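You operate a simulated robot arm through the tools that you are given. There is no shell and no other tool. Be economical: measure what you need, move in short steps, check, and stop when the job is done.

Carry out the task below with a simulated robot arm. There is one attempt and no reset: what you move stays moved.

TASK
Load the next pack: pressed one out to the purple mat, wet one in, pump to the green line.
Fine: at the hand press: green button once, then tray out; the wet pack waits at the open end of the wedge clamp and goes lengthwise on the pad's middle; tray in; other packs stay.

It is judged by the outcome, as a careful person would: the job done as asked, and still so three seconds after it is handed in. It fails if anything else is knocked over, pushed out of place, dropped, spilled or broken.

THE ROBOT
A 6-joint arm with a two-finger parallel gripper, fixed in place. Base frame: the origin is at the foot of the arm, x ahead of it, y to its left, z up; the work surface is at about z = 780. Lengths are in mm, angles in degrees, forces in N, time in s.
With the tool pointing down near the work surface it reaches from about 240 to 640 mm from the base axis. Its first joint turns from -66.0 to 66.0 degrees. Payload 2.7 kg.
Tool frame: the origin (TCP) lies between the finger pads and is the grasp point; the fingertips stand 23 mm ahead of it; z points along the fingers, y is the line along which they close. The gripper opens to 94 mm. The fingers are 38 mm wide and 10 mm thick; the gripper's body (54 by 96 mm) begins 39 mm behind the TCP.
Orientation is that of the tool frame in the base frame, as a unit quaternion [x, y, z, w]. With the fingers straight down and closing along the base's y, the tool's x points along the base's -x, its y along +y and its z along -z.

THE INTERFACE
- The arm moves only by the tool send_rows. Its argument "commands" is a list of rows, each a list of 7 numbers: the gripper command, from -1 (fully open) to 1 (shut), values between in proportion, then the shift along the tool's x, y, z in cm, then the turn, a rotation vector about the tool's x, y, z in rad. In form: [[claw, dx, dy, dz, ax, ay, az], ...]. A call has 1 to 10 rows; each row shifts and turns the commanded pose from where the row before left it, along the tool's axes as they then stand. A row lasts 0.2 s, in which the tool goes at most 50 mm and 8.6 degrees; a call with a longer step from one row to the next is refused whole, and so is a gripper value outside its range. A pose out of reach is approached as far as the arm can. The call stops where the force on the tool passes 40 N (or 10 N more than at its start, if that is more) or the arm is blocked; 0.2 s more then pass. The fingers move at their own pace (about 45 mm/s each) and stop on an object; they squeeze with about 26 N. The grip force told is the motor's: it shows also when the fingers shut on nothing. Time passes only in rows, and 0.2 s behind the last, so rows that do not move let the fingers close. It gives the time, the measured TCP pose, the force on the tool (base axes), the opening and the grip force at its end, in the units of the frame above (readings bear some noise).
- Cameras (640 x 400 px; columns grow to the right, rows downward): "scene" is fixed at [94.5, -444.4, 1417.4]; the picture's right is [0.59, -0.81, 0.00], its down [-0.35, -0.25, -0.90] and it looks along [0.73, 0.53, -0.43] (base axes); focal length 312 px, centre (320, 200). "wrist" rides on the gripper at [-39, 0, -44] in the tool frame; the picture's right is [0.00, -1.00, 0.00], its down [0.97, 0.00, -0.24] and it looks along [0.24, 0.00, 0.97] (tool axes); focal length 218 px, centre (320, 200).
- snapshot(camera): a new picture of that camera. No time passes.
- probe_pixels(camera, pixels): for up to 12 pixels [column, row] of the newest picture of that camera ("zoom" is the newest enlarged one), the place [x, y, z] in the base frame of the surface seen there, good to about 2 mm. No time passes.
- inspect(camera, box): a new picture of the part [left, top, right, bottom] of that camera's present view, enlarged. No time passes.
- close_job(): hands the job in; it is judged then, once.

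Work in short steps. Measure before you move; look again where a grasp or a placing could have gone wrong, and mend it. You have 80 turns and 34 pictures in all, the two below and enlarged ones among them. Open the gripper and draw the arm clear of the work before you hand the job in, unless the task says otherwise; then end with one line.

The tools are called after "Emit:" by a JSON object that holds its "api" and its "payload". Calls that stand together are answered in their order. send_rows: Moves the arm, as the interface text tells. Its arguments: {"type":"object","properties":{"commands":{"type":"array","items":{"type":"array","items":{"type":"number"}}}},"required":["commands"]} The other tools are called the same way: snapshot (camera) takes a picture; probe_pixels (camera, pixels) gives the place of the surface under pixels of a picture; inspect (camera, box) takes an enlarged picture of a part of a camera's view; close_job () hands the job in.

At the start:

```text
time_s: 0.0
eef_pos: [407.3, -126.0, 1216.3]
orientation: [0.0, 1.0, 0.001, 0.002]
force: [-0.6, -0.5, -0.2]
finger_gap: 93.9
grip_force: 0.1
```

scene: 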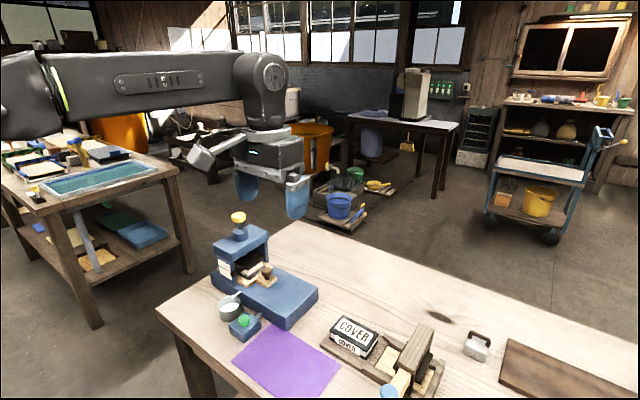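
wrist: 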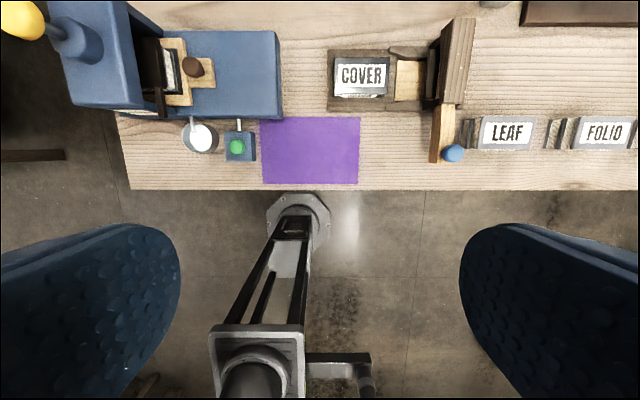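

I start with enlarged views of the press and of the clamp area.

Emit:
{"api": "inspect", "payload": {"camera": "scene", "box": [150, 200, 330, 370]}}

Emit:
{"api": "inspect", "payload": {"camera": "wrist", "box": [30, 0, 380, 200]}}

Emit:
{"api": "inspect", "payload": {"camera": "scene", "box": [300, 290, 520, 400]}}

```text
2.35 times, centred on (240, 285) of scene
```

zoom: 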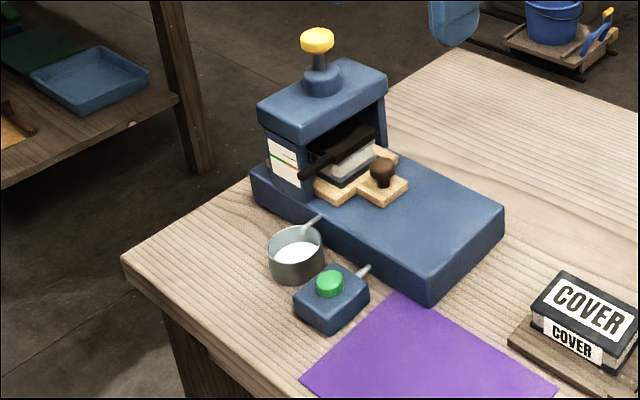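

```text
1.83 times, centred on (205, 100) of wrist
```

zoom: 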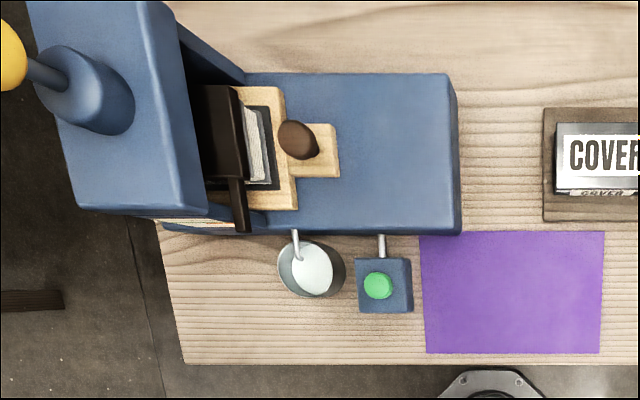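

```text
2.91 times, centred on (410, 345) of scene
```

zoom: 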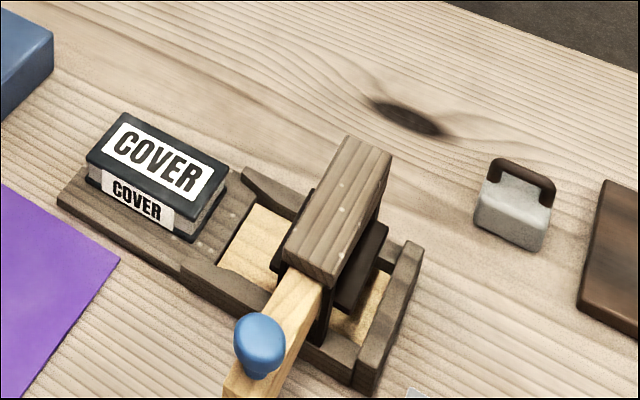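

I probe the main features on the first pictures.

Emit:
{"api": "snapshot", "payload": {"camera": "wrist"}}

Emit:
{"api": "probe_pixels", "payload": {"camera": "wrist", "pixels": [[20, 18], [236, 147], [264, 121], [356, 181], [193, 68], [270, 40], [200, 135], [334, 60], [386, 90], [455, 153], [505, 132], [168, 65]]}}

Emit:
{"api": "inspect", "payload": {"camera": "scene", "box": [205, 205, 285, 295]}}

Emit:
{"api": "probe_pixels", "payload": {"camera": "zoom", "pixels": [[200, 240], [200, 280], [200, 320]]}}

```text
28 pictures are left
```

wrist: 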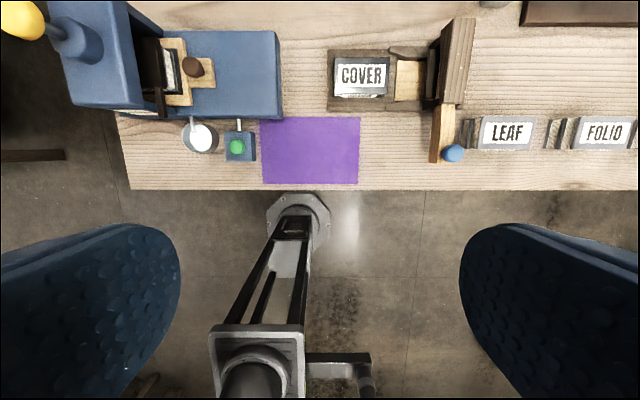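

```text
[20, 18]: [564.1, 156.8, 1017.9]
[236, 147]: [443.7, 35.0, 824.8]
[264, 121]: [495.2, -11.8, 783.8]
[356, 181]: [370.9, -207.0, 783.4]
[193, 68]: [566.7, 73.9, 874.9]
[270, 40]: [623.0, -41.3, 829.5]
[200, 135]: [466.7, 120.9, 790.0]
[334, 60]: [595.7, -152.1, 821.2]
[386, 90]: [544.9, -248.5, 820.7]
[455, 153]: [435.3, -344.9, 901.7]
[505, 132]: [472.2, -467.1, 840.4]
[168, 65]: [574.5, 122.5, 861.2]
```

```text
4.44 times, centred on (245, 250) of scene
```

zoom: 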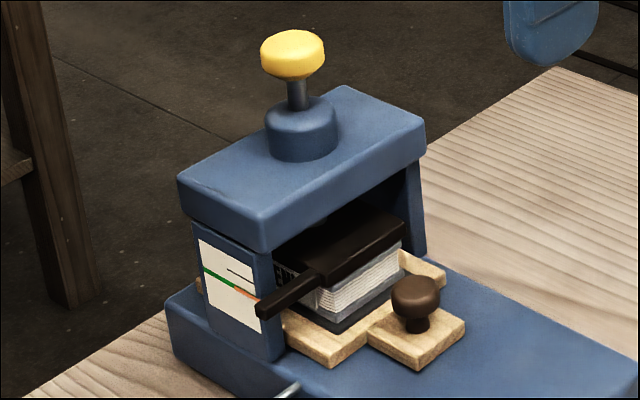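

```text
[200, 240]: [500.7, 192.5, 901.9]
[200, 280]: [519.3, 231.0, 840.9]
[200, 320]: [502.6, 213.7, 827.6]
```

The green release button is at about (444, 35, 825) and nothing tall stands around it. I close the fingers and go above it.

Emit:
{"api": "send_rows", "payload": {"commands": [[1, -0.46, 2.0, 3.95, 0, 0, 0], [1, -0.46, 2.0, 3.95, 0, 0, 0], [1, -0.46, 2.0, 3.95, 0, 0, 0], [1, -0.46, 2.0, 3.95, 0, 0, 0], [1, -0.46, 2.0, 3.95, 0, 0, 0], [1, -0.46, 2.0, 3.95, 0, 0, 0], [1, -0.46, 2.0, 3.95, 0, 0, 0], [1, -0.46, 2.0, 3.95, 0, 0, 0], [1, 0, 0, 0, 0, 0, 0]]}}

Emit:
{"api": "snapshot", "payload": {"camera": "wrist"}}

```text
time_s: 2.0
eef_pos: [444.8, 32.6, 895.5]
orientation: [0.0, 1.0, 0.0, 0.001]
force: [0.6, 0.0, 0.0]
finger_gap: 0.2
grip_force: 26.0
```

```text
26 pictures are left
```

wrist: 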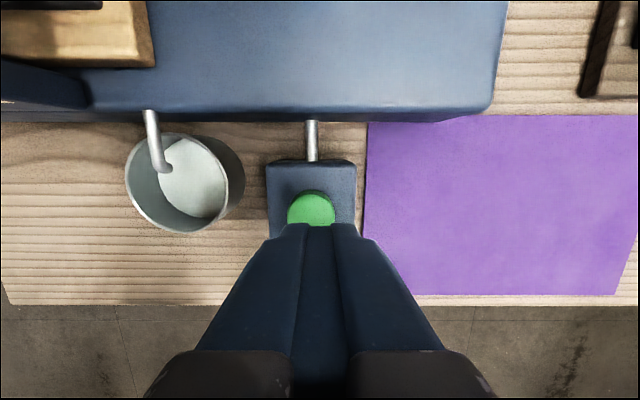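

Fingers are just short of the button; I measure its centre before pressing.

Emit:
{"api": "probe_pixels", "payload": {"camera": "wrist", "pixels": [[311, 200], [311, 220], [290, 208], [333, 208], [280, 180], [345, 180], [280, 20], [500, 300]]}}

```text
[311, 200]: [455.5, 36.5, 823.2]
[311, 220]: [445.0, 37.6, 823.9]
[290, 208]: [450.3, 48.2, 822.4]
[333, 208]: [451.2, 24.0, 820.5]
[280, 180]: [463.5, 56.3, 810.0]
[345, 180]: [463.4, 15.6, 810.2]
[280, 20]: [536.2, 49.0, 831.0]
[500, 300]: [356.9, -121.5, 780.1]
```

Button top is about z 824, centre (446, 36). I go down to just above it, then press in small steps.

Emit:
{"api": "send_rows", "payload": {"commands": [[1, -0.1, 0.35, 2.0, 0, 0, 0], [1, 0, 0, 2.2, 0, 0, 0], [1, 0, 0, 0.5, 0, 0, 0], [1, 0, 0, 0.3, 0, 0, 0], [1, 0, 0, 0.3, 0, 0, 0], [1, 0, 0, 0.2, 0, 0, 0]]}}

Emit:
{"api": "inspect", "payload": {"camera": "scene", "box": [200, 205, 300, 345]}}

```text
time_s: 3.4
eef_pos: [446.1, 36.4, 844.2]
orientation: [-0.001, 1.0, 0.001, 0.001]
force: [0.3, -0.1, 0.0]
finger_gap: 0.1
grip_force: 26.2
```

```text
2.86 times, centred on (250, 275) of scene
```

zoom: 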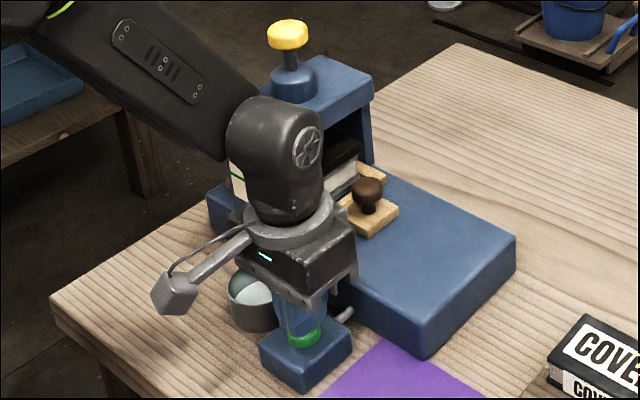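

Almost no force yet (z 844). I press further in small steps.

Emit:
{"api": "send_rows", "payload": {"commands": [[1, 0, 0, 0.2, 0, 0, 0], [1, 0, 0, 0.2, 0, 0, 0], [1, 0, 0, 0.2, 0, 0, 0]]}}

```text
time_s: 4.2
eef_pos: [445.1, 36.5, 841.1]
orientation: [0.0, 1.0, 0.001, 0.002]
force: [-0.1, -3.6, 7.5]
finger_gap: 0.2
grip_force: 26.4
```

Contact force now 7.5 N; I continue a little.

Emit:
{"api": "send_rows", "payload": {"commands": [[1, 0, 0, 0.2, 0, 0, 0], [1, 0, 0, 0.2, 0, 0, 0], [1, 0, 0, 0.1, 0, 0, 0]]}}

Emit:
{"api": "inspect", "payload": {"camera": "scene", "box": [200, 205, 300, 345]}}

```text
time_s: 5.0
eef_pos: [445.1, 37.9, 834.4]
orientation: [-0.001, 1.0, 0.001, 0.0]
force: [-10.5, -1.9, 36.8]
finger_gap: 0.1
grip_force: 26.3
```

```text
2.86 times, centred on (250, 275) of scene
```

zoom: 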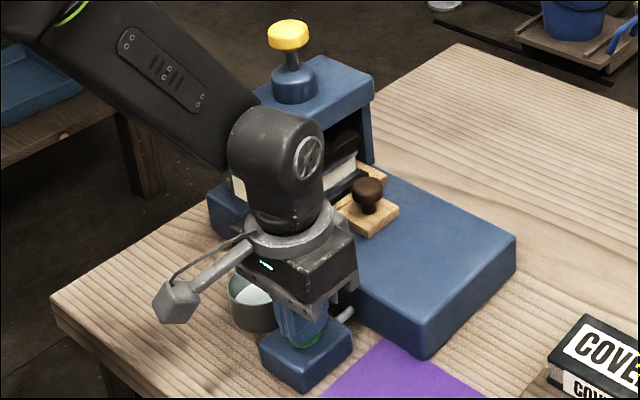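

The button is down flush, and the black platen seems to have risen. I go straight up and look.

Emit:
{"api": "send_rows", "payload": {"commands": [[1, 0, 0, -2, 0, 0, 0], [1, 0, 0, -4, 0, 0, 0], [-0.2, 0, -3, -4, 0, 0, 0], [-0.2, 0, -4, -3, 0, 0, 0], [-0.2, 0, -4, -3, 0, 0, 0], [-0.2, 0, -4, -3, 0, 0, 0]]}}

Emit:
{"api": "inspect", "payload": {"camera": "scene", "box": [205, 205, 285, 295]}}

Emit:
{"api": "probe_pixels", "payload": {"camera": "zoom", "pixels": [[415, 285], [340, 335], [355, 290], [370, 265], [430, 345], [330, 225], [295, 45]]}}

Emit:
{"api": "snapshot", "payload": {"camera": "wrist"}}

```text
time_s: 6.4
eef_pos: [443.6, -112.9, 1021.8]
orientation: [-0.001, 1.0, 0.001, 0.001]
force: [0.0, -0.4, 0.3]
finger_gap: 56.3
grip_force: 0.1
```

```text
4.44 times, centred on (245, 250) of scene
```

zoom: 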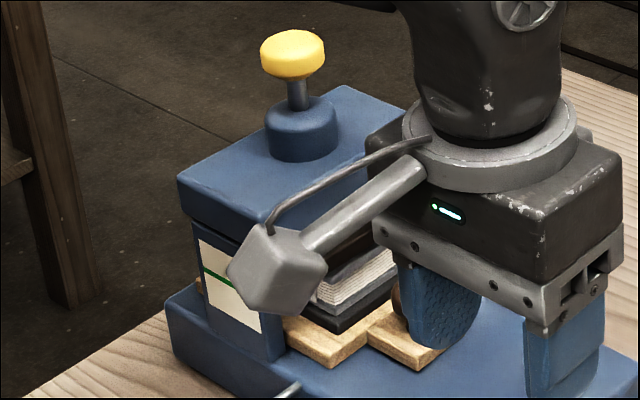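

```text
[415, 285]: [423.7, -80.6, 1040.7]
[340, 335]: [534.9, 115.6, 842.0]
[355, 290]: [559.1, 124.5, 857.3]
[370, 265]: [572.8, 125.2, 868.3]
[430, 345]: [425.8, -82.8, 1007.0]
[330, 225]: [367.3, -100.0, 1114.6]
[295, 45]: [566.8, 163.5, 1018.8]
```

```text
22 pictures are left
```

wrist: 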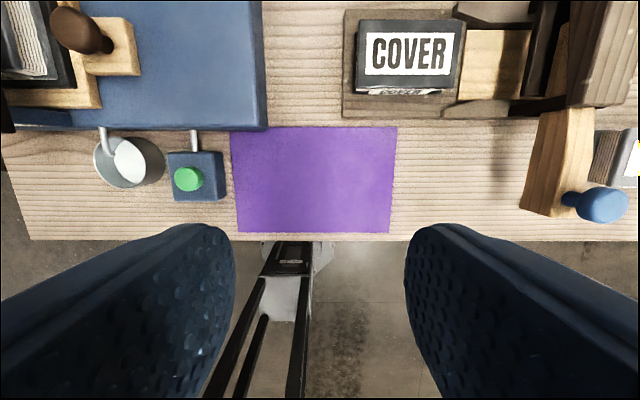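

The platen is up. I probe knob, COVER pack, mat and clamp sizes in this wrist view.

Emit:
{"api": "probe_pixels", "payload": {"camera": "wrist", "pixels": [[362, 25], [460, 25], [358, 84], [450, 86], [410, 55], [350, 100], [85, 40], [120, 65], [240, 132], [392, 228], [393, 132], [475, 60]]}}

Emit:
{"api": "inspect", "payload": {"camera": "wrist", "box": [320, 0, 500, 130]}}

Emit:
{"api": "probe_pixels", "payload": {"camera": "zoom", "pixels": [[150, 330], [250, 330], [450, 340], [480, 200], [140, 200], [110, 200], [450, 345], [400, 345]]}}

```text
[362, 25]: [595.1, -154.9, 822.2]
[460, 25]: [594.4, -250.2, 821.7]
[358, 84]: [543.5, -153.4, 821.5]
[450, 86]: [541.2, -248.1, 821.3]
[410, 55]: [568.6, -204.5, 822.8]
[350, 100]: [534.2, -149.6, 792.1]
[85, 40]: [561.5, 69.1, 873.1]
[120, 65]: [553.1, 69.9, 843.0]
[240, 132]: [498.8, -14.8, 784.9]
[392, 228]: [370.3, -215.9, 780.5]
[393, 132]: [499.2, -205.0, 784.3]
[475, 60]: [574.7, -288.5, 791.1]
```

```text
3.08 times, centred on (410, 65) of wrist
```

zoom: 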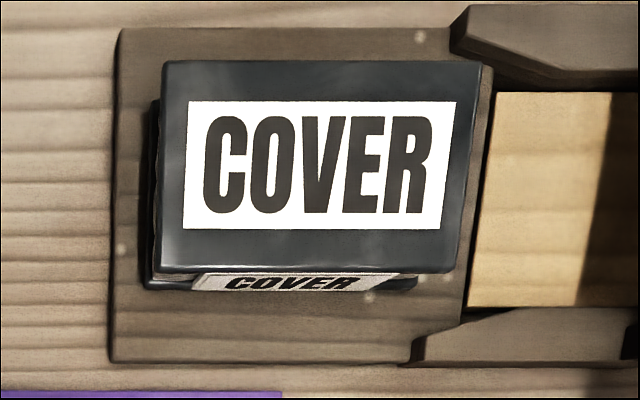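

```text
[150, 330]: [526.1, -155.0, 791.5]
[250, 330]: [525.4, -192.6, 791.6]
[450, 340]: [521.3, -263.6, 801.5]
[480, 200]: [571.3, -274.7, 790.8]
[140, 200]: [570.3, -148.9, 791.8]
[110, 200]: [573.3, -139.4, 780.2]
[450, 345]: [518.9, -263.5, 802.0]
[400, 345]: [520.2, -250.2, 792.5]
```

COVER pack: x 538–598, y −152…−251, z 791–822, on the clamp's open (left) end. The pack and the knob both suit closing along x, so I turn the tool −90° about its z.

Emit:
{"api": "send_rows", "payload": {"commands": [[-0.2, 0, 0, 0, 0, 0, -0.15], [-0.2, 0, 0, 0, 0, 0, -0.15], [-0.2, 0, 0, 0, 0, 0, -0.15], [-0.2, 0, 0, 0, 0, 0, -0.15], [-0.2, 0, 0, 0, 0, 0, -0.15], [-0.2, 0, 0, 0, 0, 0, -0.15], [-0.2, 0, 0, 0, 0, 0, -0.15], [-0.2, 0, 0, 0, 0, 0, -0.15], [-0.2, 0, 0, 0, 0, 0, -0.15], [-0.2, 0, 0, 0, 0, 0, -0.15]]}}

Emit:
{"api": "send_rows", "payload": {"commands": [[-0.2, 0, 0, 0, 0, 0, -0.0708], [-0.2, 0, 0, 0, 0, 0, 0]]}}

Emit:
{"api": "inspect", "payload": {"camera": "scene", "box": [190, 195, 330, 335]}}

```text
time_s: 8.6
eef_pos: [446.0, -113.1, 1024.3]
orientation: [-0.683, 0.731, -0.001, 0.001]
force: [-0.1, 0.3, -0.1]
finger_gap: 56.4
grip_force: 0.1
```

```text
time_s: 9.2
eef_pos: [445.8, -111.8, 1023.2]
orientation: [0.708, -0.707, 0.0, -0.001]
force: [-0.3, -0.1, -0.5]
finger_gap: 56.2
grip_force: 0.0
```

```text
2.86 times, centred on (260, 265) of scene
```

zoom: 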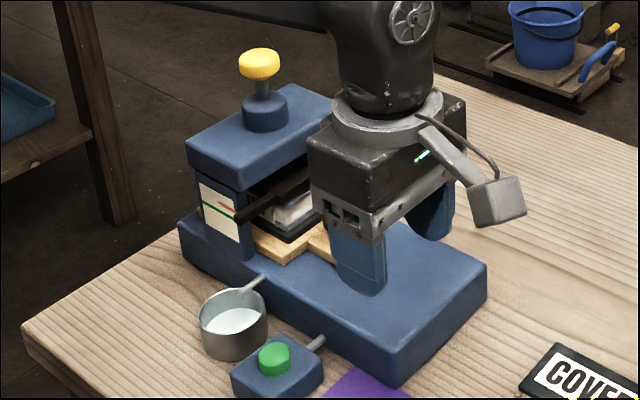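

Turned cleanly. I check the press roof's front edge for clearance.

Emit:
{"api": "probe_pixels", "payload": {"camera": "zoom", "pixels": [[238, 178], [280, 130], [245, 165], [245, 250], [270, 250], [300, 120], [262, 60], [240, 212], [300, 232], [232, 230]]}}

Emit:
{"api": "snapshot", "payload": {"camera": "wrist"}}

```text
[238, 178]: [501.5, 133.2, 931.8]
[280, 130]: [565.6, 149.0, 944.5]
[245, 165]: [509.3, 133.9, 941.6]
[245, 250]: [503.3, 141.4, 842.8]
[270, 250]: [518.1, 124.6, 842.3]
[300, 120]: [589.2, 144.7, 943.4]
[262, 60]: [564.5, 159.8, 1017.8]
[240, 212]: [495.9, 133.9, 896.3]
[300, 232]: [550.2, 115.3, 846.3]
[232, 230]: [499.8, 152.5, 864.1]
```

```text
19 pictures are left
```

wrist: 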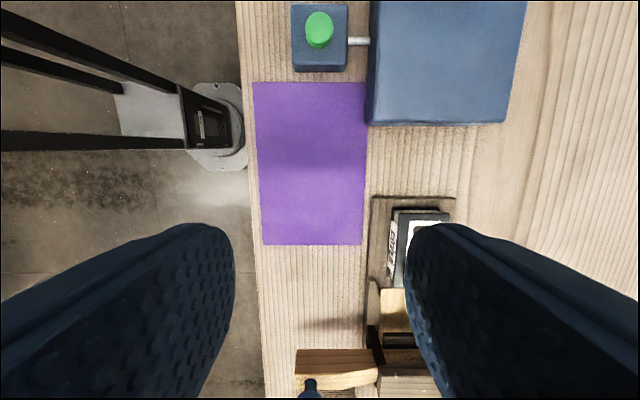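

Roof edge is at y≈134, so there is clearance. I move above the knob.

Emit:
{"api": "send_rows", "payload": {"commands": [[-0.2, -3.44, -2.38, 1.86, 0, 0, 0], [-0.2, -3.44, -2.38, 1.86, 0, 0, 0], [-0.2, -3.44, -2.38, 1.86, 0, 0, 0], [-0.2, -3.44, -2.38, 1.86, 0, 0, 0], [-0.2, -3.44, -2.38, 1.86, 0, 0, 0], [-0.2, 0, 0, 0, 0, 0, 0]]}}

Emit:
{"api": "snapshot", "payload": {"camera": "wrist"}}

```text
time_s: 10.6
eef_pos: [566.6, 60.6, 933.4]
orientation: [0.707, -0.707, 0.001, -0.001]
force: [-0.1, 0.5, -0.8]
finger_gap: 56.7
grip_force: 0.2
```

```text
18 pictures are left
```

wrist: 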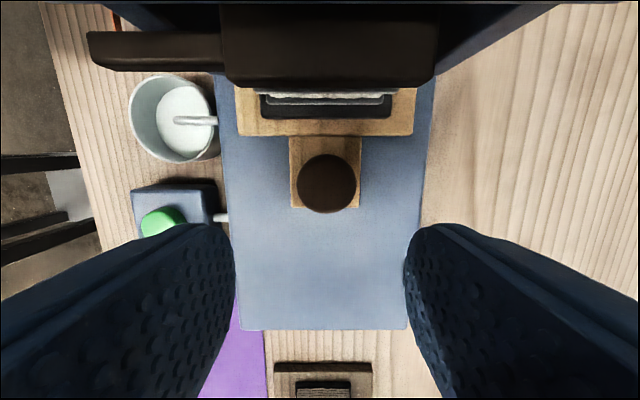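

Emit:
{"api": "probe_pixels", "payload": {"camera": "wrist", "pixels": [[326, 183], [300, 183], [354, 183], [326, 158], [326, 210], [325, 108], [325, 128], [262, 105], [391, 110], [330, 65]]}}

```text
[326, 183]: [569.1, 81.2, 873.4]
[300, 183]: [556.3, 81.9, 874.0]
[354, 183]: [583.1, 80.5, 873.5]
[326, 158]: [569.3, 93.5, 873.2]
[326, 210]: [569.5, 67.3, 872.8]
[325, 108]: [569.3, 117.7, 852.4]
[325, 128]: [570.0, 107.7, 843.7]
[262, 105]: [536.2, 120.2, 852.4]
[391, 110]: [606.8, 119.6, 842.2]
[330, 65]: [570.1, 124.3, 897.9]
```

Knob centre (569.5, 80), top z 873, with the pack edge at y 117. I go down around it and close.

Emit:
{"api": "send_rows", "payload": {"commands": [[-0.2, -1.6, -0.3, 0, 0, 0, 0], [-0.2, 0, 0, 3, 0, 0, 0], [-0.2, 0, 0, 2.5, 0, 0, 0], [-0.2, 0, 0, 0.8, 0, 0, 0], [1, 0, 0, 0, 0, 0, 0], [1, 0, 0, 0, 0, 0, 0], [1, 0, 0, 0, 0, 0, 0]]}}

```text
time_s: 12.2
eef_pos: [570.0, 75.0, 870.5]
orientation: [0.708, -0.707, 0.003, -0.004]
force: [25.0, 0.3, -7.7]
finger_gap: 29.7
grip_force: 44.6
```

Gripped (29.7 mm), but with 25 N sideways in +x; I ease 2 mm that way, then read.

Emit:
{"api": "send_rows", "payload": {"commands": [[1, 0, -0.2, 0, 0, 0, 0], [1, 0, 0, 0, 0, 0, 0]]}}

```text
time_s: 12.8
eef_pos: [570.1, 74.3, 870.2]
orientation: [-0.707, 0.708, 0.0, 0.002]
force: [4.1, 0.5, 10.0]
finger_gap: 29.2
grip_force: 45.0
```

Sideways force is small now. I draw the tray out toward −y (tool +x) in steps.

Emit:
{"api": "send_rows", "payload": {"commands": [[1, 1, 0, 0, 0, 0, 0], [1, 1.5, 0, 0, 0, 0, 0], [1, 1.5, 0, 0, 0, 0, 0], [1, 1.5, 0, 0, 0, 0, 0], [1, 1.5, 0, 0, 0, 0, 0], [1, 1, 0, 0, 0, 0, 0]]}}

Emit:
{"api": "inspect", "payload": {"camera": "scene", "box": [190, 195, 330, 335]}}

```text
time_s: 14.2
eef_pos: [569.6, -3.6, 869.8]
orientation: [-0.707, 0.707, -0.002, 0.001]
force: [4.1, 0.6, 23.6]
finger_gap: 29.7
grip_force: 45.0
```

```text
2.86 times, centred on (260, 265) of scene
```

zoom: 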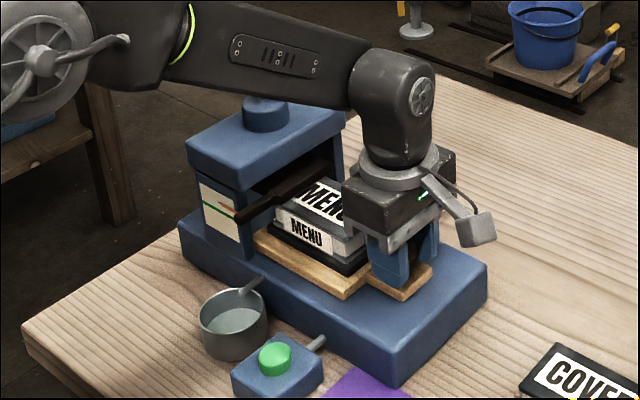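

Tray with the MENU pack is sliding out. I continue until it stops, easing up 1 mm.

Emit:
{"api": "send_rows", "payload": {"commands": [[1, 1, 0, -0.1, 0, 0, 0], [1, 1, 0, 0, 0, 0, 0], [1, 1, 0, 0, 0, 0, 0], [1, 1, 0, 0, 0, 0, 0], [1, 1, 0, 0, 0, 0, 0]]}}

```text
time_s: 15.4
eef_pos: [571.0, -55.5, 869.6]
orientation: [0.707, -0.707, 0.001, -0.002]
force: [10.4, 0.6, 13.0]
finger_gap: 29.5
grip_force: 44.8
```

Emit:
{"api": "inspect", "payload": {"camera": "scene", "box": [190, 195, 330, 335]}}

Emit:
{"api": "probe_pixels", "payload": {"camera": "zoom", "pixels": [[265, 215], [300, 190], [340, 270], [300, 255], [270, 235], [345, 290]]}}

```text
2.86 times, centred on (260, 265) of scene
```

zoom: 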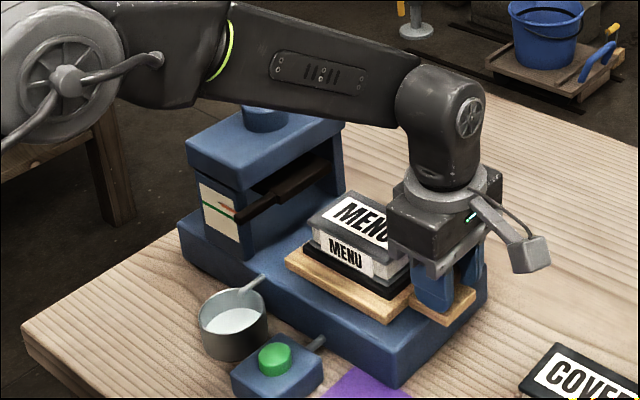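

```text
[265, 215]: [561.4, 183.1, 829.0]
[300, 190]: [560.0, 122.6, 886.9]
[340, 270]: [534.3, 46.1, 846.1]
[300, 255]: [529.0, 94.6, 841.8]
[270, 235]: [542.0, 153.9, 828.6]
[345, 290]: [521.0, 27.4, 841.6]
```

The tray is clear of the platen. I feel for its end stop with a bit more pull.

Emit:
{"api": "send_rows", "payload": {"commands": [[1, 0.5, 0, 0, 0, 0, 0], [1, 0.5, 0, 0, 0, 0, 0], [1, 0.5, 0, 0, 0, 0, 0]]}}

```text
time_s: 16.2
eef_pos: [570.1, -63.0, 870.0]
orientation: [0.709, -0.705, -0.002, -0.004]
force: [2.6, 4.8, -2.1]
finger_gap: 29.4
grip_force: 45.1
stopped in row 3: the force on the tool passed its limit (the readings are from after the stop); the commanded pose is now the measured one
```

End stop reached. I release and rise.

Emit:
{"api": "send_rows", "payload": {"commands": [[-0.2, 0, 0, 0, 0, 0, 0], [-0.2, 0, 0, 0, 0, 0, 0], [-0.2, 0, 0, -3, 0, 0, 0], [-0.2, 0, 0, -4, 0, 0, 0], [-0.7, -3, 0, -4, 0, 0, 0], [-0.7, -4, 0, -3, 0, 0, 0], [-0.7, 0, 0, 0, 0, 0, 0]]}}

Emit:
{"api": "snapshot", "payload": {"camera": "wrist"}}

```text
time_s: 17.9
eef_pos: [569.9, 5.9, 1008.9]
orientation: [0.709, -0.706, -0.003, -0.004]
force: [-0.1, 0.9, 1.4]
finger_gap: 79.9
grip_force: 0.1
```

```text
15 pictures are left
```

wrist: 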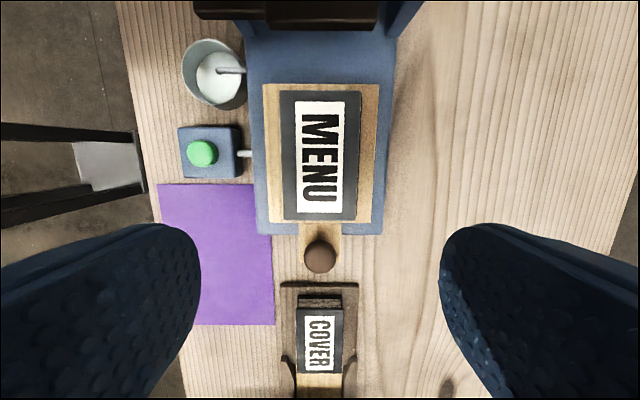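

Emit:
{"api": "probe_pixels", "payload": {"camera": "wrist", "pixels": [[285, 97], [357, 97], [288, 215], [353, 217], [320, 155], [267, 90], [376, 90], [271, 215], [370, 215], [320, 256], [330, 10]]}}

Emit:
{"api": "inspect", "payload": {"camera": "scene", "box": [215, 240, 335, 340]}}

Emit:
{"api": "probe_pixels", "payload": {"camera": "zoom", "pixels": [[300, 195], [300, 225], [300, 240], [350, 270], [340, 290], [370, 220]]}}

```text
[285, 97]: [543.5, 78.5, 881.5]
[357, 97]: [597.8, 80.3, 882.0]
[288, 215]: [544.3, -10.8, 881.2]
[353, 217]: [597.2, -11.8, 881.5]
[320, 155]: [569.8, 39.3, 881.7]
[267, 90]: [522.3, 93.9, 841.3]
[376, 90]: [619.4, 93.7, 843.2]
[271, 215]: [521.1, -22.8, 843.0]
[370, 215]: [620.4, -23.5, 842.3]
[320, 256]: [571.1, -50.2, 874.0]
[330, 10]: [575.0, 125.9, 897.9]
```

```text
4.00 times, centred on (275, 290) of scene
```

zoom: 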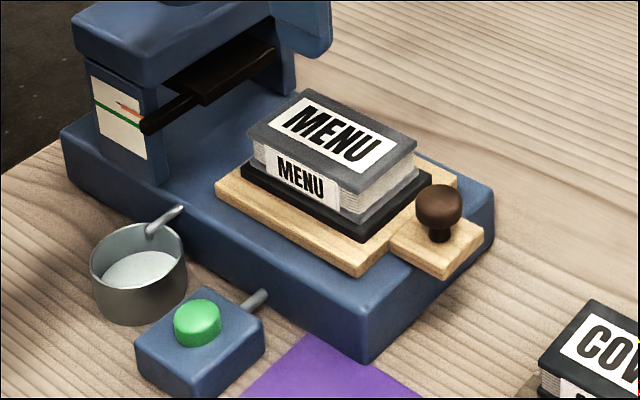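

```text
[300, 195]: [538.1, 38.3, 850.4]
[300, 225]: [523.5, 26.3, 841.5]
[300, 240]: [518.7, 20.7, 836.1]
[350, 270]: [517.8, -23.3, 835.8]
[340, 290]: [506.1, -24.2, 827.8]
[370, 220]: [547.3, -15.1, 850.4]
```

MENU pack: centre (570.5, 35), top z 882, sitting on the black pad (z 851). I go down around its long sides.

Emit:
{"api": "send_rows", "payload": {"commands": [[-0.7, -2.9, 0, 1, 0, 0, 0], [-0.7, 0, 0, 4, 0, 0, 0], [-0.7, 0, 0, 4, 0, 0, 0], [-0.7, 0, 0, 3, 0, 0, 0], [-0.7, 0, 0, 1.1, 0, 0, 0], [-0.7, 0, 0, 0, 0, 0, 0]]}}

```text
time_s: 19.2
eef_pos: [570.2, 34.8, 878.4]
orientation: [0.709, -0.705, -0.002, -0.003]
force: [-0.1, 0.0, -0.1]
finger_gap: 79.8
grip_force: 0.1
```

Emit:
{"api": "send_rows", "payload": {"commands": [[0.5, 0, 0, 0, 0, 0, 0], [1, 0, 0, 0, 0, 0, 0], [1, 0, 0, 0, 0, 0, 0], [1, 0, 0, -1, 0, 0, 0], [1, 0, 0, -2, 0, 0, 0]]}}

Emit:
{"api": "inspect", "payload": {"camera": "scene", "box": [215, 220, 355, 340]}}

```text
time_s: 20.4
eef_pos: [569.7, 35.0, 909.0]
orientation: [0.709, -0.705, -0.003, -0.004]
force: [-1.1, -0.3, -2.2]
finger_gap: 59.6
grip_force: 26.4
```

```text
3.33 times, centred on (285, 280) of scene
```

zoom: 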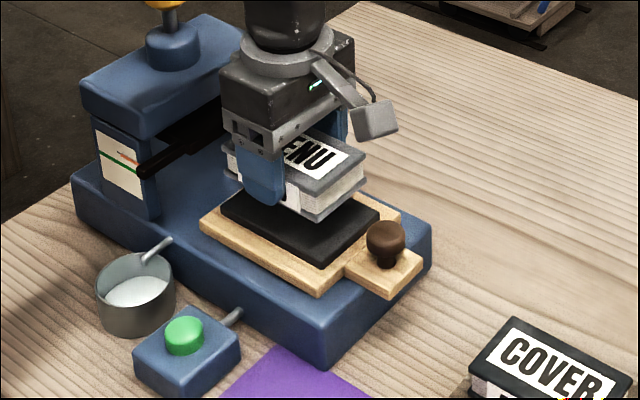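

MENU pack is lifted cleanly. I rise, carry it to mat centre (432, −112) and come down to just above.

Emit:
{"api": "send_rows", "payload": {"commands": [[1, 0, 0, -3, 0, 0, 0], [1, 0, 0, -2, 0, 0, 0], [1, 2.94, 2.76, 0, 0, 0, 0], [1, 2.94, 2.76, 0, 0, 0, 0], [1, 2.94, 2.76, 0, 0, 0, 0], [1, 2.94, 2.76, 0, 0, 0, 0], [1, 2.94, 2.76, 0, 0, 0, 0], [1, 0, 0, 4, 0, 0, 0], [1, 0, 0, 4, 0, 0, 0], [1, 0, 0, 4, 0, 0, 0]]}}

```text
time_s: 22.6
eef_pos: [433.6, -110.4, 836.6]
orientation: [0.709, -0.705, -0.001, -0.004]
force: [-1.1, 0.6, -1.8]
finger_gap: 59.8
grip_force: 26.2
```

Now lower gently until contact with the mat.

Emit:
{"api": "send_rows", "payload": {"commands": [[1, 0, 0, 1.5, 0, 0, 0], [1, 0, 0, 0.6, 0, 0, 0], [1, 0, 0, 0.3, 0, 0, 0], [1, 0, 0, 0.2, 0, 0, 0]]}}

```text
time_s: 23.6
eef_pos: [432.4, -111.5, 811.4]
orientation: [0.709, -0.705, -0.002, -0.004]
force: [1.1, 0.3, -1.2]
finger_gap: 59.6
grip_force: 26.2
```

Emit:
{"api": "send_rows", "payload": {"commands": [[1, 0, 0, 0.15, 0, 0, 0], [1, 0, 0, 0.1, 0, 0, 0], [1, 0, 0, 0.1, 0, 0, 0]]}}

```text
time_s: 24.4
eef_pos: [432.2, -112.4, 809.1]
orientation: [0.709, -0.705, 0.0, -0.004]
force: [-4.8, 4.8, 28.6]
finger_gap: 60.1
grip_force: 25.5
```

On the mat (28 N upward). I ease off a little, open, and rise.

Emit:
{"api": "send_rows", "payload": {"commands": [[1, 0, 0, -0.1, 0, 0, 0], [-0.3, 0, 0, 0, 0, 0, 0], [-0.7, 0, 0, 0, 0, 0, 0], [-0.7, 0, 0, 0, 0, 0, 0], [-0.7, 0, 0, -3, 0, 0, 0], [-0.7, 0, 0, -4, 0, 0, 0], [-0.7, 0, 0, -4, 0, 0, 0], [-0.7, 0, -2, -3, 0, 0, 0]]}}

Emit:
{"api": "snapshot", "payload": {"camera": "wrist"}}

```text
time_s: 26.2
eef_pos: [452.1, -113.4, 946.9]
orientation: [0.709, -0.705, -0.003, -0.005]
force: [-0.7, -0.8, -0.5]
finger_gap: 79.9
grip_force: 0.1
```

```text
12 pictures are left
```

wrist: 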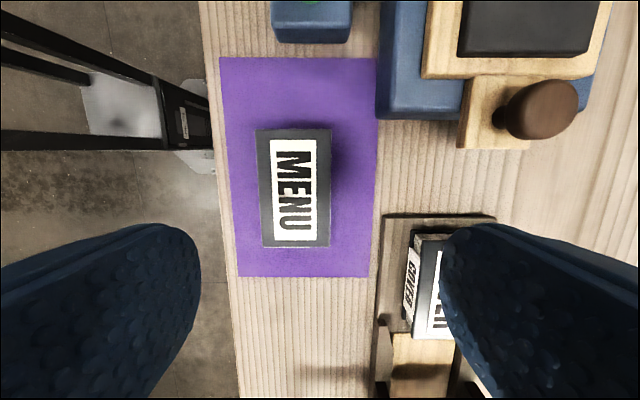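

MENU sits squarely on the mat. Next I move above the COVER pack and measure it and the clamp's tall parts.

Emit:
{"api": "send_rows", "payload": {"commands": [[-0.7, 1.8, -2.93, -1, 0, 0, 0], [-0.7, 1.8, -2.93, -1, 0, 0, 0], [-0.7, 1.8, -2.93, -1, 0, 0, 0], [-0.7, 1.8, -2.93, 0, 0, 0, 0], [-0.7, 0, 0, 0, 0, 0, 0]]}}

Emit:
{"api": "snapshot", "payload": {"camera": "wrist"}}

Emit:
{"api": "probe_pixels", "payload": {"camera": "wrist", "pixels": [[290, 130], [350, 130], [290, 235], [350, 235], [320, 180], [320, 300], [320, 330], [270, 300], [370, 300], [320, 280]]}}

```text
time_s: 27.4
eef_pos: [569.5, -184.2, 977.3]
orientation: [0.709, -0.705, -0.002, -0.004]
force: [-0.8, 0.2, 0.0]
finger_gap: 80.0
grip_force: 0.0
```

```text
11 pictures are left
```

wrist: 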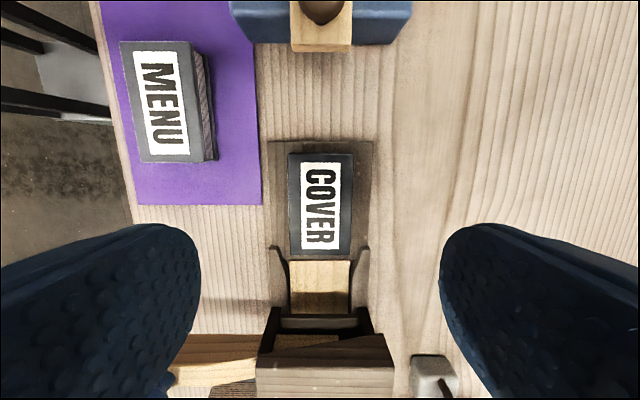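

```text
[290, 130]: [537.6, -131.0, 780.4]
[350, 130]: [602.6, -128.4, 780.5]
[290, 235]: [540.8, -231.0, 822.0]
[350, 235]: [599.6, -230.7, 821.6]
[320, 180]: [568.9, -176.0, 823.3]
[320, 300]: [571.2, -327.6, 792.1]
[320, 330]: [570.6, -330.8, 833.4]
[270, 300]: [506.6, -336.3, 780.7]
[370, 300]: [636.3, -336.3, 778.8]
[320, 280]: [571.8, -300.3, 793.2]
```

Emit:
{"api": "probe_pixels", "payload": {"camera": "wrist", "pixels": [[320, 152], [320, 156], [320, 250], [320, 254], [320, 258], [286, 200], [290, 200], [352, 200], [356, 200], [320, 345], [275, 250]]}}

```text
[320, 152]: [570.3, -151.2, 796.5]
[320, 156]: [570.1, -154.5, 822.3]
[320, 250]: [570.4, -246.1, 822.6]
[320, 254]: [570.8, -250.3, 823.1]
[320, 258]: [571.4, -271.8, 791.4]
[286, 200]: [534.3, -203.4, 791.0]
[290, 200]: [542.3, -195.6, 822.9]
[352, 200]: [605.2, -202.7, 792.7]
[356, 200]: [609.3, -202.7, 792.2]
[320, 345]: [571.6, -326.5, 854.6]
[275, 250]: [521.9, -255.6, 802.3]
```

Pack centre (570, −202); the clamp's tall block starts at y≈−326, outside the gripper's reach. I descend over the pack.

Emit:
{"api": "send_rows", "payload": {"commands": [[-0.7, 1.75, -0.05, 3, 0, 0, 0], [-0.7, 0, 0, 4, 0, 0, 0], [-0.7, 0, 0, 4, 0, 0, 0], [-0.7, 0, 0, 3, 0, 0, 0], [-0.7, 0, 0, 1.8, 0, 0, 0], [-0.7, 0, 0, 0, 0, 0, 0]]}}

```text
time_s: 28.9
eef_pos: [570.1, -201.8, 821.8]
orientation: [0.709, -0.705, -0.003, -0.004]
force: [-0.6, 0.1, 0.8]
finger_gap: 79.9
grip_force: 0.0
```

Emit:
{"api": "send_rows", "payload": {"commands": [[-0.7, 0, 0, 0.2, 0, 0, 0], [0.5, 0, 0, 0, 0, 0, 0], [1, 0, 0, 0, 0, 0, 0], [1, 0, 0, 0, 0, 0, 0], [1, 0, 0, -1, 0, 0, 0], [1, 0, 0, -2, 0, 0, 0]]}}

Emit:
{"api": "inspect", "payload": {"camera": "scene", "box": [270, 240, 450, 400]}}

```text
time_s: 30.2
eef_pos: [571.1, -199.3, 847.8]
orientation: [0.709, -0.706, -0.002, -0.003]
force: [0.2, -0.8, -1.2]
finger_gap: 59.9
grip_force: 26.2
```

```text
2.50 times, centred on (360, 320) of scene
```

zoom: 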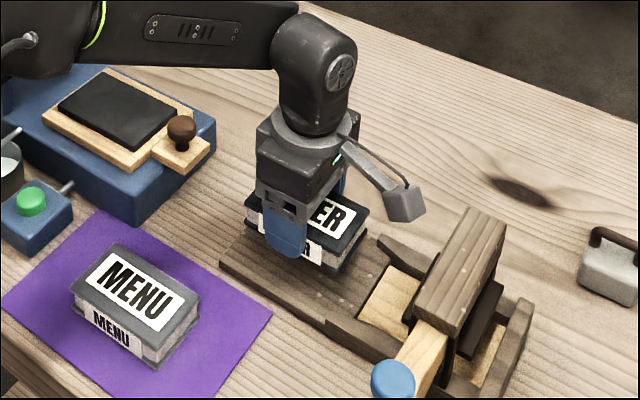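

COVER is held. I probe the empty pad's corners in this view.

Emit:
{"api": "probe_pixels", "payload": {"camera": "zoom", "pixels": [[60, 104], [103, 73], [178, 104], [148, 143], [116, 105], [182, 125]]}}

Emit:
{"api": "send_rows", "payload": {"commands": [[1, 0, 0, -4, 0, 0, 0], [1, 0, 0, -4.5, 0, 0, 0], [1, -4.7, 0, 0, 0, 0, 0], [1, -4.7, 0, 0, 0, 0, 0], [1, -4.7, 0, 0, 0, 0, 0], [1, -4.7, 0, 0, 0, 0, 0], [1, -4.7, 0, 0, 0, 0, 0], [1, 0, 0, 0, 0, 0, 0]]}}

```text
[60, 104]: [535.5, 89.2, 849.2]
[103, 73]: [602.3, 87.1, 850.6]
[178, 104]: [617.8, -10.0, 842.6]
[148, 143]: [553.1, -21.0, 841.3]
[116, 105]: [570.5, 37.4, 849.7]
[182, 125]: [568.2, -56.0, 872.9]
```

```text
time_s: 32.0
eef_pos: [566.6, 35.4, 934.3]
orientation: [0.709, -0.705, -0.002, -0.004]
force: [-0.7, 0.7, -1.0]
finger_gap: 59.8
grip_force: 25.9
```

Pad centre ≈ (570.5, 35), z 850. I correct x by 4 mm and lower gently.

Emit:
{"api": "send_rows", "payload": {"commands": [[1, 0, -0.38, 2, 0, 0, 0], [1, 0, 0, 2, 0, 0, 0], [1, 0, 0, 1, 0, 0, 0], [1, 0, 0, 0.2, 0, 0, 0]]}}

```text
time_s: 33.0
eef_pos: [571.4, 36.4, 883.3]
orientation: [0.709, -0.705, -0.002, -0.005]
force: [-0.1, -0.7, -1.2]
finger_gap: 59.7
grip_force: 26.0
```

Emit:
{"api": "send_rows", "payload": {"commands": [[1, 0.1, 0.05, 0.2, 0, 0, 0], [1, 0, 0, 0.1, 0, 0, 0], [1, 0, 0, 0.1, 0, 0, 0], [1, 0, 0, 0.1, 0, 0, 0]]}}

```text
time_s: 34.0
eef_pos: [570.4, 32.8, 877.6]
orientation: [0.71, -0.705, -0.002, -0.003]
force: [-0.4, -0.4, -1.0]
finger_gap: 59.9
grip_force: 25.7
```

Emit:
{"api": "send_rows", "payload": {"commands": [[1, 0, 0, 0.1, 0, 0, 0], [1, 0, 0, 0.1, 0, 0, 0]]}}

```text
time_s: 34.6
eef_pos: [572.1, 32.0, 876.3]
orientation: [0.709, -0.705, -0.002, -0.003]
force: [-1.5, 0.9, 1.9]
finger_gap: 59.8
grip_force: 25.8
```

Light contact. I nudge 1.5 mm in +y, 1 mm down, then release and rise.

Emit:
{"api": "send_rows", "payload": {"commands": [[1, -0.15, 0, 0, 0, 0, 0], [1, 0, 0, 0.1, 0, 0, 0], [-0.3, 0, 0, 0, 0, 0, 0], [-0.7, 0, 0, 0, 0, 0, 0], [-0.7, 0, 0, 0, 0, 0, 0], [-0.7, 0, 0, -3, 0, 0, 0], [-0.7, 0, 0, -4, 0, 0, 0], [-0.7, 0.5, 0, -4, 0, 0, 0], [-0.2, 3, 0, -2, 0, 0, 0]]}}

Emit:
{"api": "snapshot", "payload": {"camera": "wrist"}}

Emit:
{"api": "probe_pixels", "payload": {"camera": "wrist", "pixels": [[285, 97], [357, 97], [288, 215], [353, 217], [320, 256]]}}

```text
time_s: 36.6
eef_pos: [570.7, -2.2, 1005.7]
orientation: [0.709, -0.705, -0.002, -0.004]
force: [-0.9, 0.0, 0.9]
finger_gap: 56.5
grip_force: 0.1
```

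```text
9 pictures are left
```

wrist: 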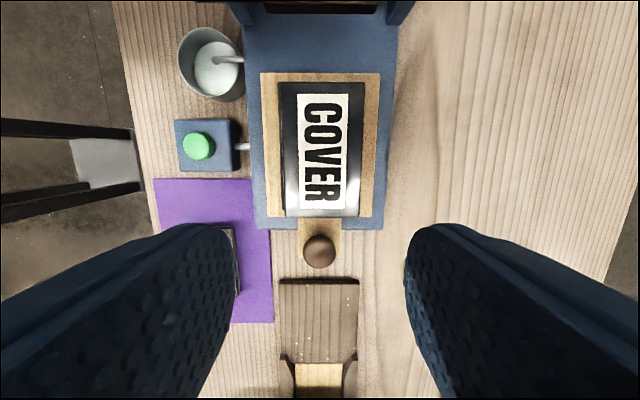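

```text
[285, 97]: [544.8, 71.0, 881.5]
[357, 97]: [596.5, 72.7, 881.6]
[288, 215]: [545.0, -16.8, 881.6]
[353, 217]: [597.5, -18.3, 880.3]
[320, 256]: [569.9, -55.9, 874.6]
```

Check the pack's centring on the pad more precisely.

Emit:
{"api": "probe_pixels", "payload": {"camera": "wrist", "pixels": [[320, 84], [320, 80], [320, 75], [300, 215], [300, 217], [281, 150], [362, 150], [263, 150], [377, 150], [270, 214], [270, 76], [320, 250]]}}

Emit:
{"api": "inspect", "payload": {"camera": "wrist", "box": [240, 60, 400, 230]}}

```text
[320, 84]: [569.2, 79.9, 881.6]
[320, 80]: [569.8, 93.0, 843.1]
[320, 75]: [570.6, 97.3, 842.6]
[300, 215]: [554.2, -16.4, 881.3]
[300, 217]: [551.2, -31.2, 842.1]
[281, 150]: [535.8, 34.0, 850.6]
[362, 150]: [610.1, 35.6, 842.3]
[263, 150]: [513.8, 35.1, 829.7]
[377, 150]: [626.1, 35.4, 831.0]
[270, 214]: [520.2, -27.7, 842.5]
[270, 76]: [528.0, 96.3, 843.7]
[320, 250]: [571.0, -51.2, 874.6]
```

```text
2.35 times, centred on (320, 145) of wrist
```

zoom: 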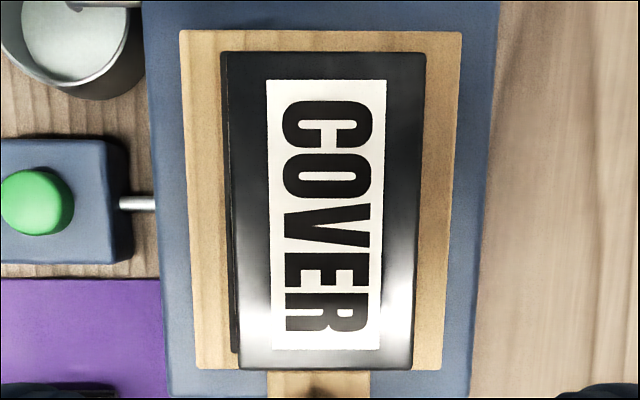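

Pack is on the pad within ~3 mm, lengthwise. Now I take the knob again (about (570.5, −56), top 874).

Emit:
{"api": "send_rows", "payload": {"commands": [[-0.2, 3, 0, 2, 0, 0, 0], [-0.2, 2.9, 0, 3, 0, 0, 0], [-0.2, 0, 0, 4, 0, 0, 0], [-0.2, 0, 0, 3, 0, 0, 0], [-0.2, 0, 0, 1.4, 0, 0, 0], [-0.2, 0, 0, 0, 0, 0, 0]]}}

```text
time_s: 38.0
eef_pos: [572.4, -59.8, 868.7]
orientation: [0.709, -0.705, -0.003, -0.003]
force: [0.1, 0.1, 1.0]
finger_gap: 56.5
grip_force: 0.0
```

Emit:
{"api": "send_rows", "payload": {"commands": [[1, 0, 0, -0.2, 0, 0, 0], [1, 0, 0, 0, 0, 0, 0], [1, 0, 0, 0, 0, 0, 0], [1, 0, 0, 0, 0, 0, 0]]}}

```text
time_s: 39.0
eef_pos: [569.7, -60.8, 871.2]
orientation: [0.709, -0.705, -0.005, -0.001]
force: [-25.9, 0.6, 7.3]
finger_gap: 29.3
grip_force: 45.1
```

Gripped; I relieve the −26 N side force by 2 mm in −x, then push the tray in smoothly.

Emit:
{"api": "send_rows", "payload": {"commands": [[1, 0, 0.2, 0, 0, 0, 0], [1, -0.5, 0, 0, 0, 0, 0], [1, -1, 0, 0, 0, 0, 0], [1, -1.2, 0, 0, 0, 0, 0], [1, -1.4, 0, 0, 0, 0, 0], [1, -1.4, 0, 0, 0, 0, 0], [1, -1.4, 0, 0, 0, 0, 0], [1, -1.4, 0, 0, 0, 0, 0], [1, -1, 0, 0, 0, 0, 0]]}}

Emit:
{"api": "inspect", "payload": {"camera": "scene", "box": [190, 195, 330, 335]}}

```text
time_s: 41.0
eef_pos: [569.6, 36.0, 872.0]
orientation: [0.709, -0.705, -0.004, -0.002]
force: [-2.0, -0.4, -25.4]
finger_gap: 29.7
grip_force: 44.8
```

```text
2.86 times, centred on (260, 265) of scene
```

zoom: 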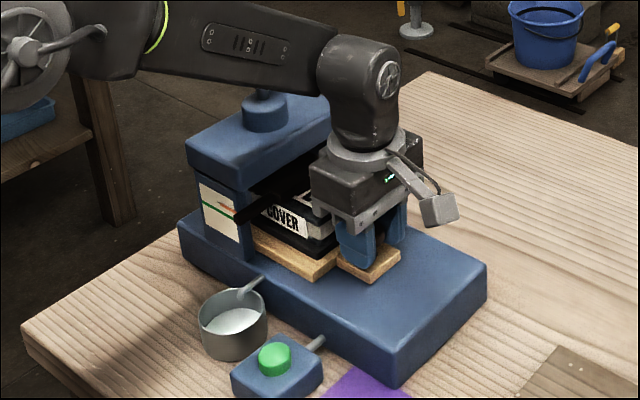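

Pack slides under the platen without touching. I continue to the inner stop.

Emit:
{"api": "send_rows", "payload": {"commands": [[1, -1, 0, 0.1, 0, 0, 0], [1, -1, 0, 0, 0, 0, 0], [1, -0.8, 0, 0, 0, 0, 0], [1, -0.5, 0, 0, 0, 0, 0], [1, -0.5, 0, 0, 0, 0, 0], [1, -0.4, 0, 0, 0, 0, 0], [1, -0.4, 0, 0, 0, 0, 0]]}}

```text
time_s: 42.6
eef_pos: [569.3, 75.4, 872.8]
orientation: [0.708, -0.706, -0.001, -0.002]
force: [-0.8, -28.0, -17.1]
finger_gap: 29.5
grip_force: 44.9
```

At the stop (−28 N in y). I release and rise, then head for the yellow pump knob.

Emit:
{"api": "send_rows", "payload": {"commands": [[-0.2, 0.2, 0, 0, 0, 0, 0], [-0.2, 0, 0, 0, 0, 0, 0], [-0.2, 0, 0, -3, 0, 0, 0], [1, 1, 0, -4.5, 0, 0, 0], [1, 0, 0, -4.5, 0, 0, 0], [1, 0, 0, -4.5, 0, 0, 0], [1, 0, 0, -4, 0, 0, 0], [1, 0, 0, 0, 0, 0, 0]]}}

Emit:
{"api": "snapshot", "payload": {"camera": "scene"}}

Emit:
{"api": "probe_pixels", "payload": {"camera": "scene", "pixels": [[238, 218], [232, 217], [245, 217], [238, 214], [238, 228]]}}

```text
time_s: 44.5
eef_pos: [567.6, 64.2, 1079.8]
orientation: [0.708, -0.706, -0.003, -0.004]
force: [-0.3, 0.0, -0.4]
finger_gap: 0.0
grip_force: 26.1
```

```text
6 pictures are left
```

scene: 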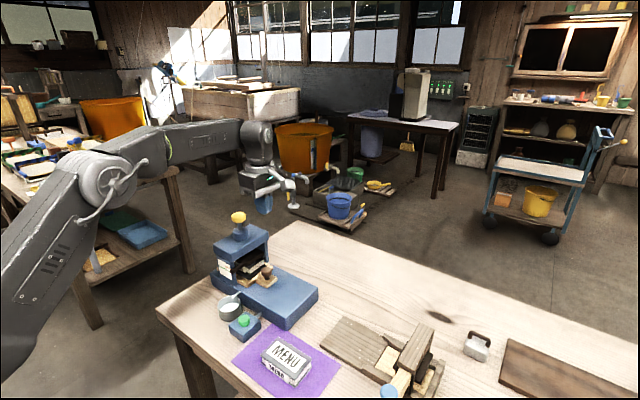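

```text
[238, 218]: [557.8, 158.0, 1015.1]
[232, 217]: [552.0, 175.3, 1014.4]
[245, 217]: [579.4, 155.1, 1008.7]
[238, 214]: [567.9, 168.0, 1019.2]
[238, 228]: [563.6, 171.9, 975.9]
```

Pump knob centre ≈ (569, 168), top z 1019. I move the closed fingers above it (tips at ~1030).

Emit:
{"api": "send_rows", "payload": {"commands": [[1, -3.5, -0.1, 0, 0, 0, 0], [1, -3.5, 0, 0, 0, 0, 0], [1, -3.4, 0, 0, 0, 0, 0], [1, 0, 0, 2.5, 0, 0, 0], [1, 0, 0, 0, 0, 0, 0]]}}

Emit:
{"api": "inspect", "payload": {"camera": "scene", "box": [205, 195, 285, 295]}}

```text
time_s: 45.6
eef_pos: [568.7, 171.0, 1054.0]
orientation: [0.709, -0.705, -0.003, -0.004]
force: [-1.0, 0.1, -0.5]
finger_gap: 0.1
grip_force: 25.8
```

```text
4.00 times, centred on (245, 245) of scene
```

zoom: 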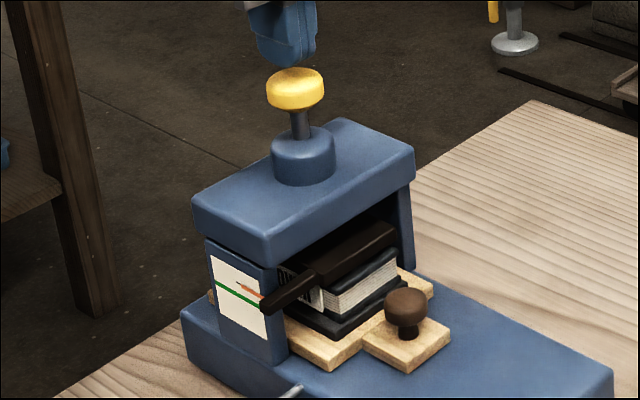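

Fingers hover just above the knob. I zoom tight on the gauge for a baseline.

Emit:
{"api": "inspect", "payload": {"camera": "scene", "box": [212, 252, 236, 284]}}

Emit:
{"api": "probe_pixels", "payload": {"camera": "zoom", "pixels": [[320, 200], [280, 160], [240, 200], [400, 200], [400, 240]]}}

```text
12.50 times, centred on (224, 268) of scene
```

zoom: 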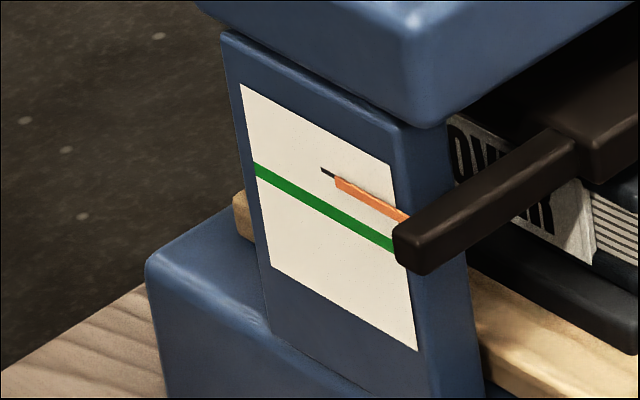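

```text
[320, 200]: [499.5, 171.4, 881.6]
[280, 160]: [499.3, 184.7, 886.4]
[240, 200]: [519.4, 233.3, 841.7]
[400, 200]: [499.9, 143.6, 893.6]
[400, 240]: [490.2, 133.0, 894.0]
```

The orange needle rests on the black start mark, roughly 8 mm above the green line. I make the first stroke slowly, reading force.

Emit:
{"api": "send_rows", "payload": {"commands": [[1, 0.3, -0.15, 0.8, 0, 0, 0], [1, 0, 0, 0.5, 0, 0, 0], [1, 0, 0, 0.5, 0, 0, 0], [1, 0, 0, 0.5, 0, 0, 0]]}}

```text
time_s: 46.6
eef_pos: [571.2, 166.8, 1031.5]
orientation: [0.709, -0.705, -0.002, -0.004]
force: [2.1, 2.1, 3.0]
finger_gap: 0.2
grip_force: 26.1
```

Pressing against a light spring; continue.

Emit:
{"api": "send_rows", "payload": {"commands": [[1, 0, 0, 0.5, 0, 0, 0], [1, 0, 0, 0.5, 0, 0, 0]]}}

```text
time_s: 47.2
eef_pos: [571.4, 167.1, 1021.1]
orientation: [0.709, -0.705, -0.002, -0.004]
force: [0.8, 2.2, 5.1]
finger_gap: 0.2
grip_force: 26.2
```

Emit:
{"api": "send_rows", "payload": {"commands": [[1, 0, 0, 0.4, 0, 0, 0], [1, 0, 0, 0.4, 0, 0, 0]]}}

```text
time_s: 47.9
eef_pos: [572.0, 167.5, 1018.7]
orientation: [0.709, -0.705, 0.0, -0.007]
force: [-10.5, -3.5, 36.9]
finger_gap: 0.1
grip_force: 26.4
```

Bottomed at TCP z≈1019 (stroke ≈ 23 mm). I let the knob up and check the gauge.

Emit:
{"api": "send_rows", "payload": {"commands": [[1, 0, 0, -1.5, 0, 0, 0], [1, 0, 0, -1.5, 0, 0, 0], [1, 0, 0, 0, 0, 0, 0], [1, 0, 0, 0, 0, 0, 0]]}}

Emit:
{"api": "inspect", "payload": {"camera": "scene", "box": [212, 252, 236, 284]}}

```text
time_s: 48.9
eef_pos: [570.9, 168.9, 1042.7]
orientation: [0.708, -0.706, -0.003, -0.004]
force: [-1.0, 1.1, 1.7]
finger_gap: 0.0
grip_force: 26.2
```

```text
12.50 times, centred on (224, 268) of scene
```

zoom: 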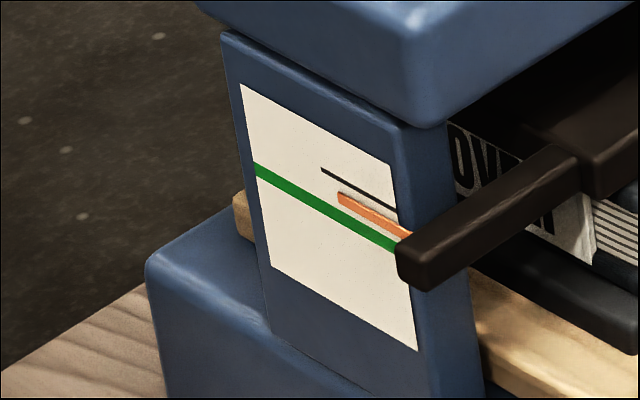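

One stroke took the needle about half way (row 185→199, green at ≈213 at column 340). One more identical stroke.

Emit:
{"api": "send_rows", "payload": {"commands": [[1, 0, 0, -0.5, 0, 0, 0], [1, 0, 0, 0, 0, 0, 0], [1, 0, 0, 0.8, 0, 0, 0], [1, 0, 0, 0.6, 0, 0, 0], [1, 0, 0, 0.6, 0, 0, 0], [1, 0, 0, 0.5, 0, 0, 0], [1, 0, 0, 0.4, 0, 0, 0], [1, 0, 0, 0.4, 0, 0, 0], [1, 0, 0, 0.2, 0, 0, 0]]}}

```text
time_s: 50.9
eef_pos: [571.3, 167.6, 1018.0]
orientation: [0.709, -0.705, 0.0, -0.008]
force: [-8.9, -2.0, 33.8]
finger_gap: 0.0
grip_force: 25.8
```

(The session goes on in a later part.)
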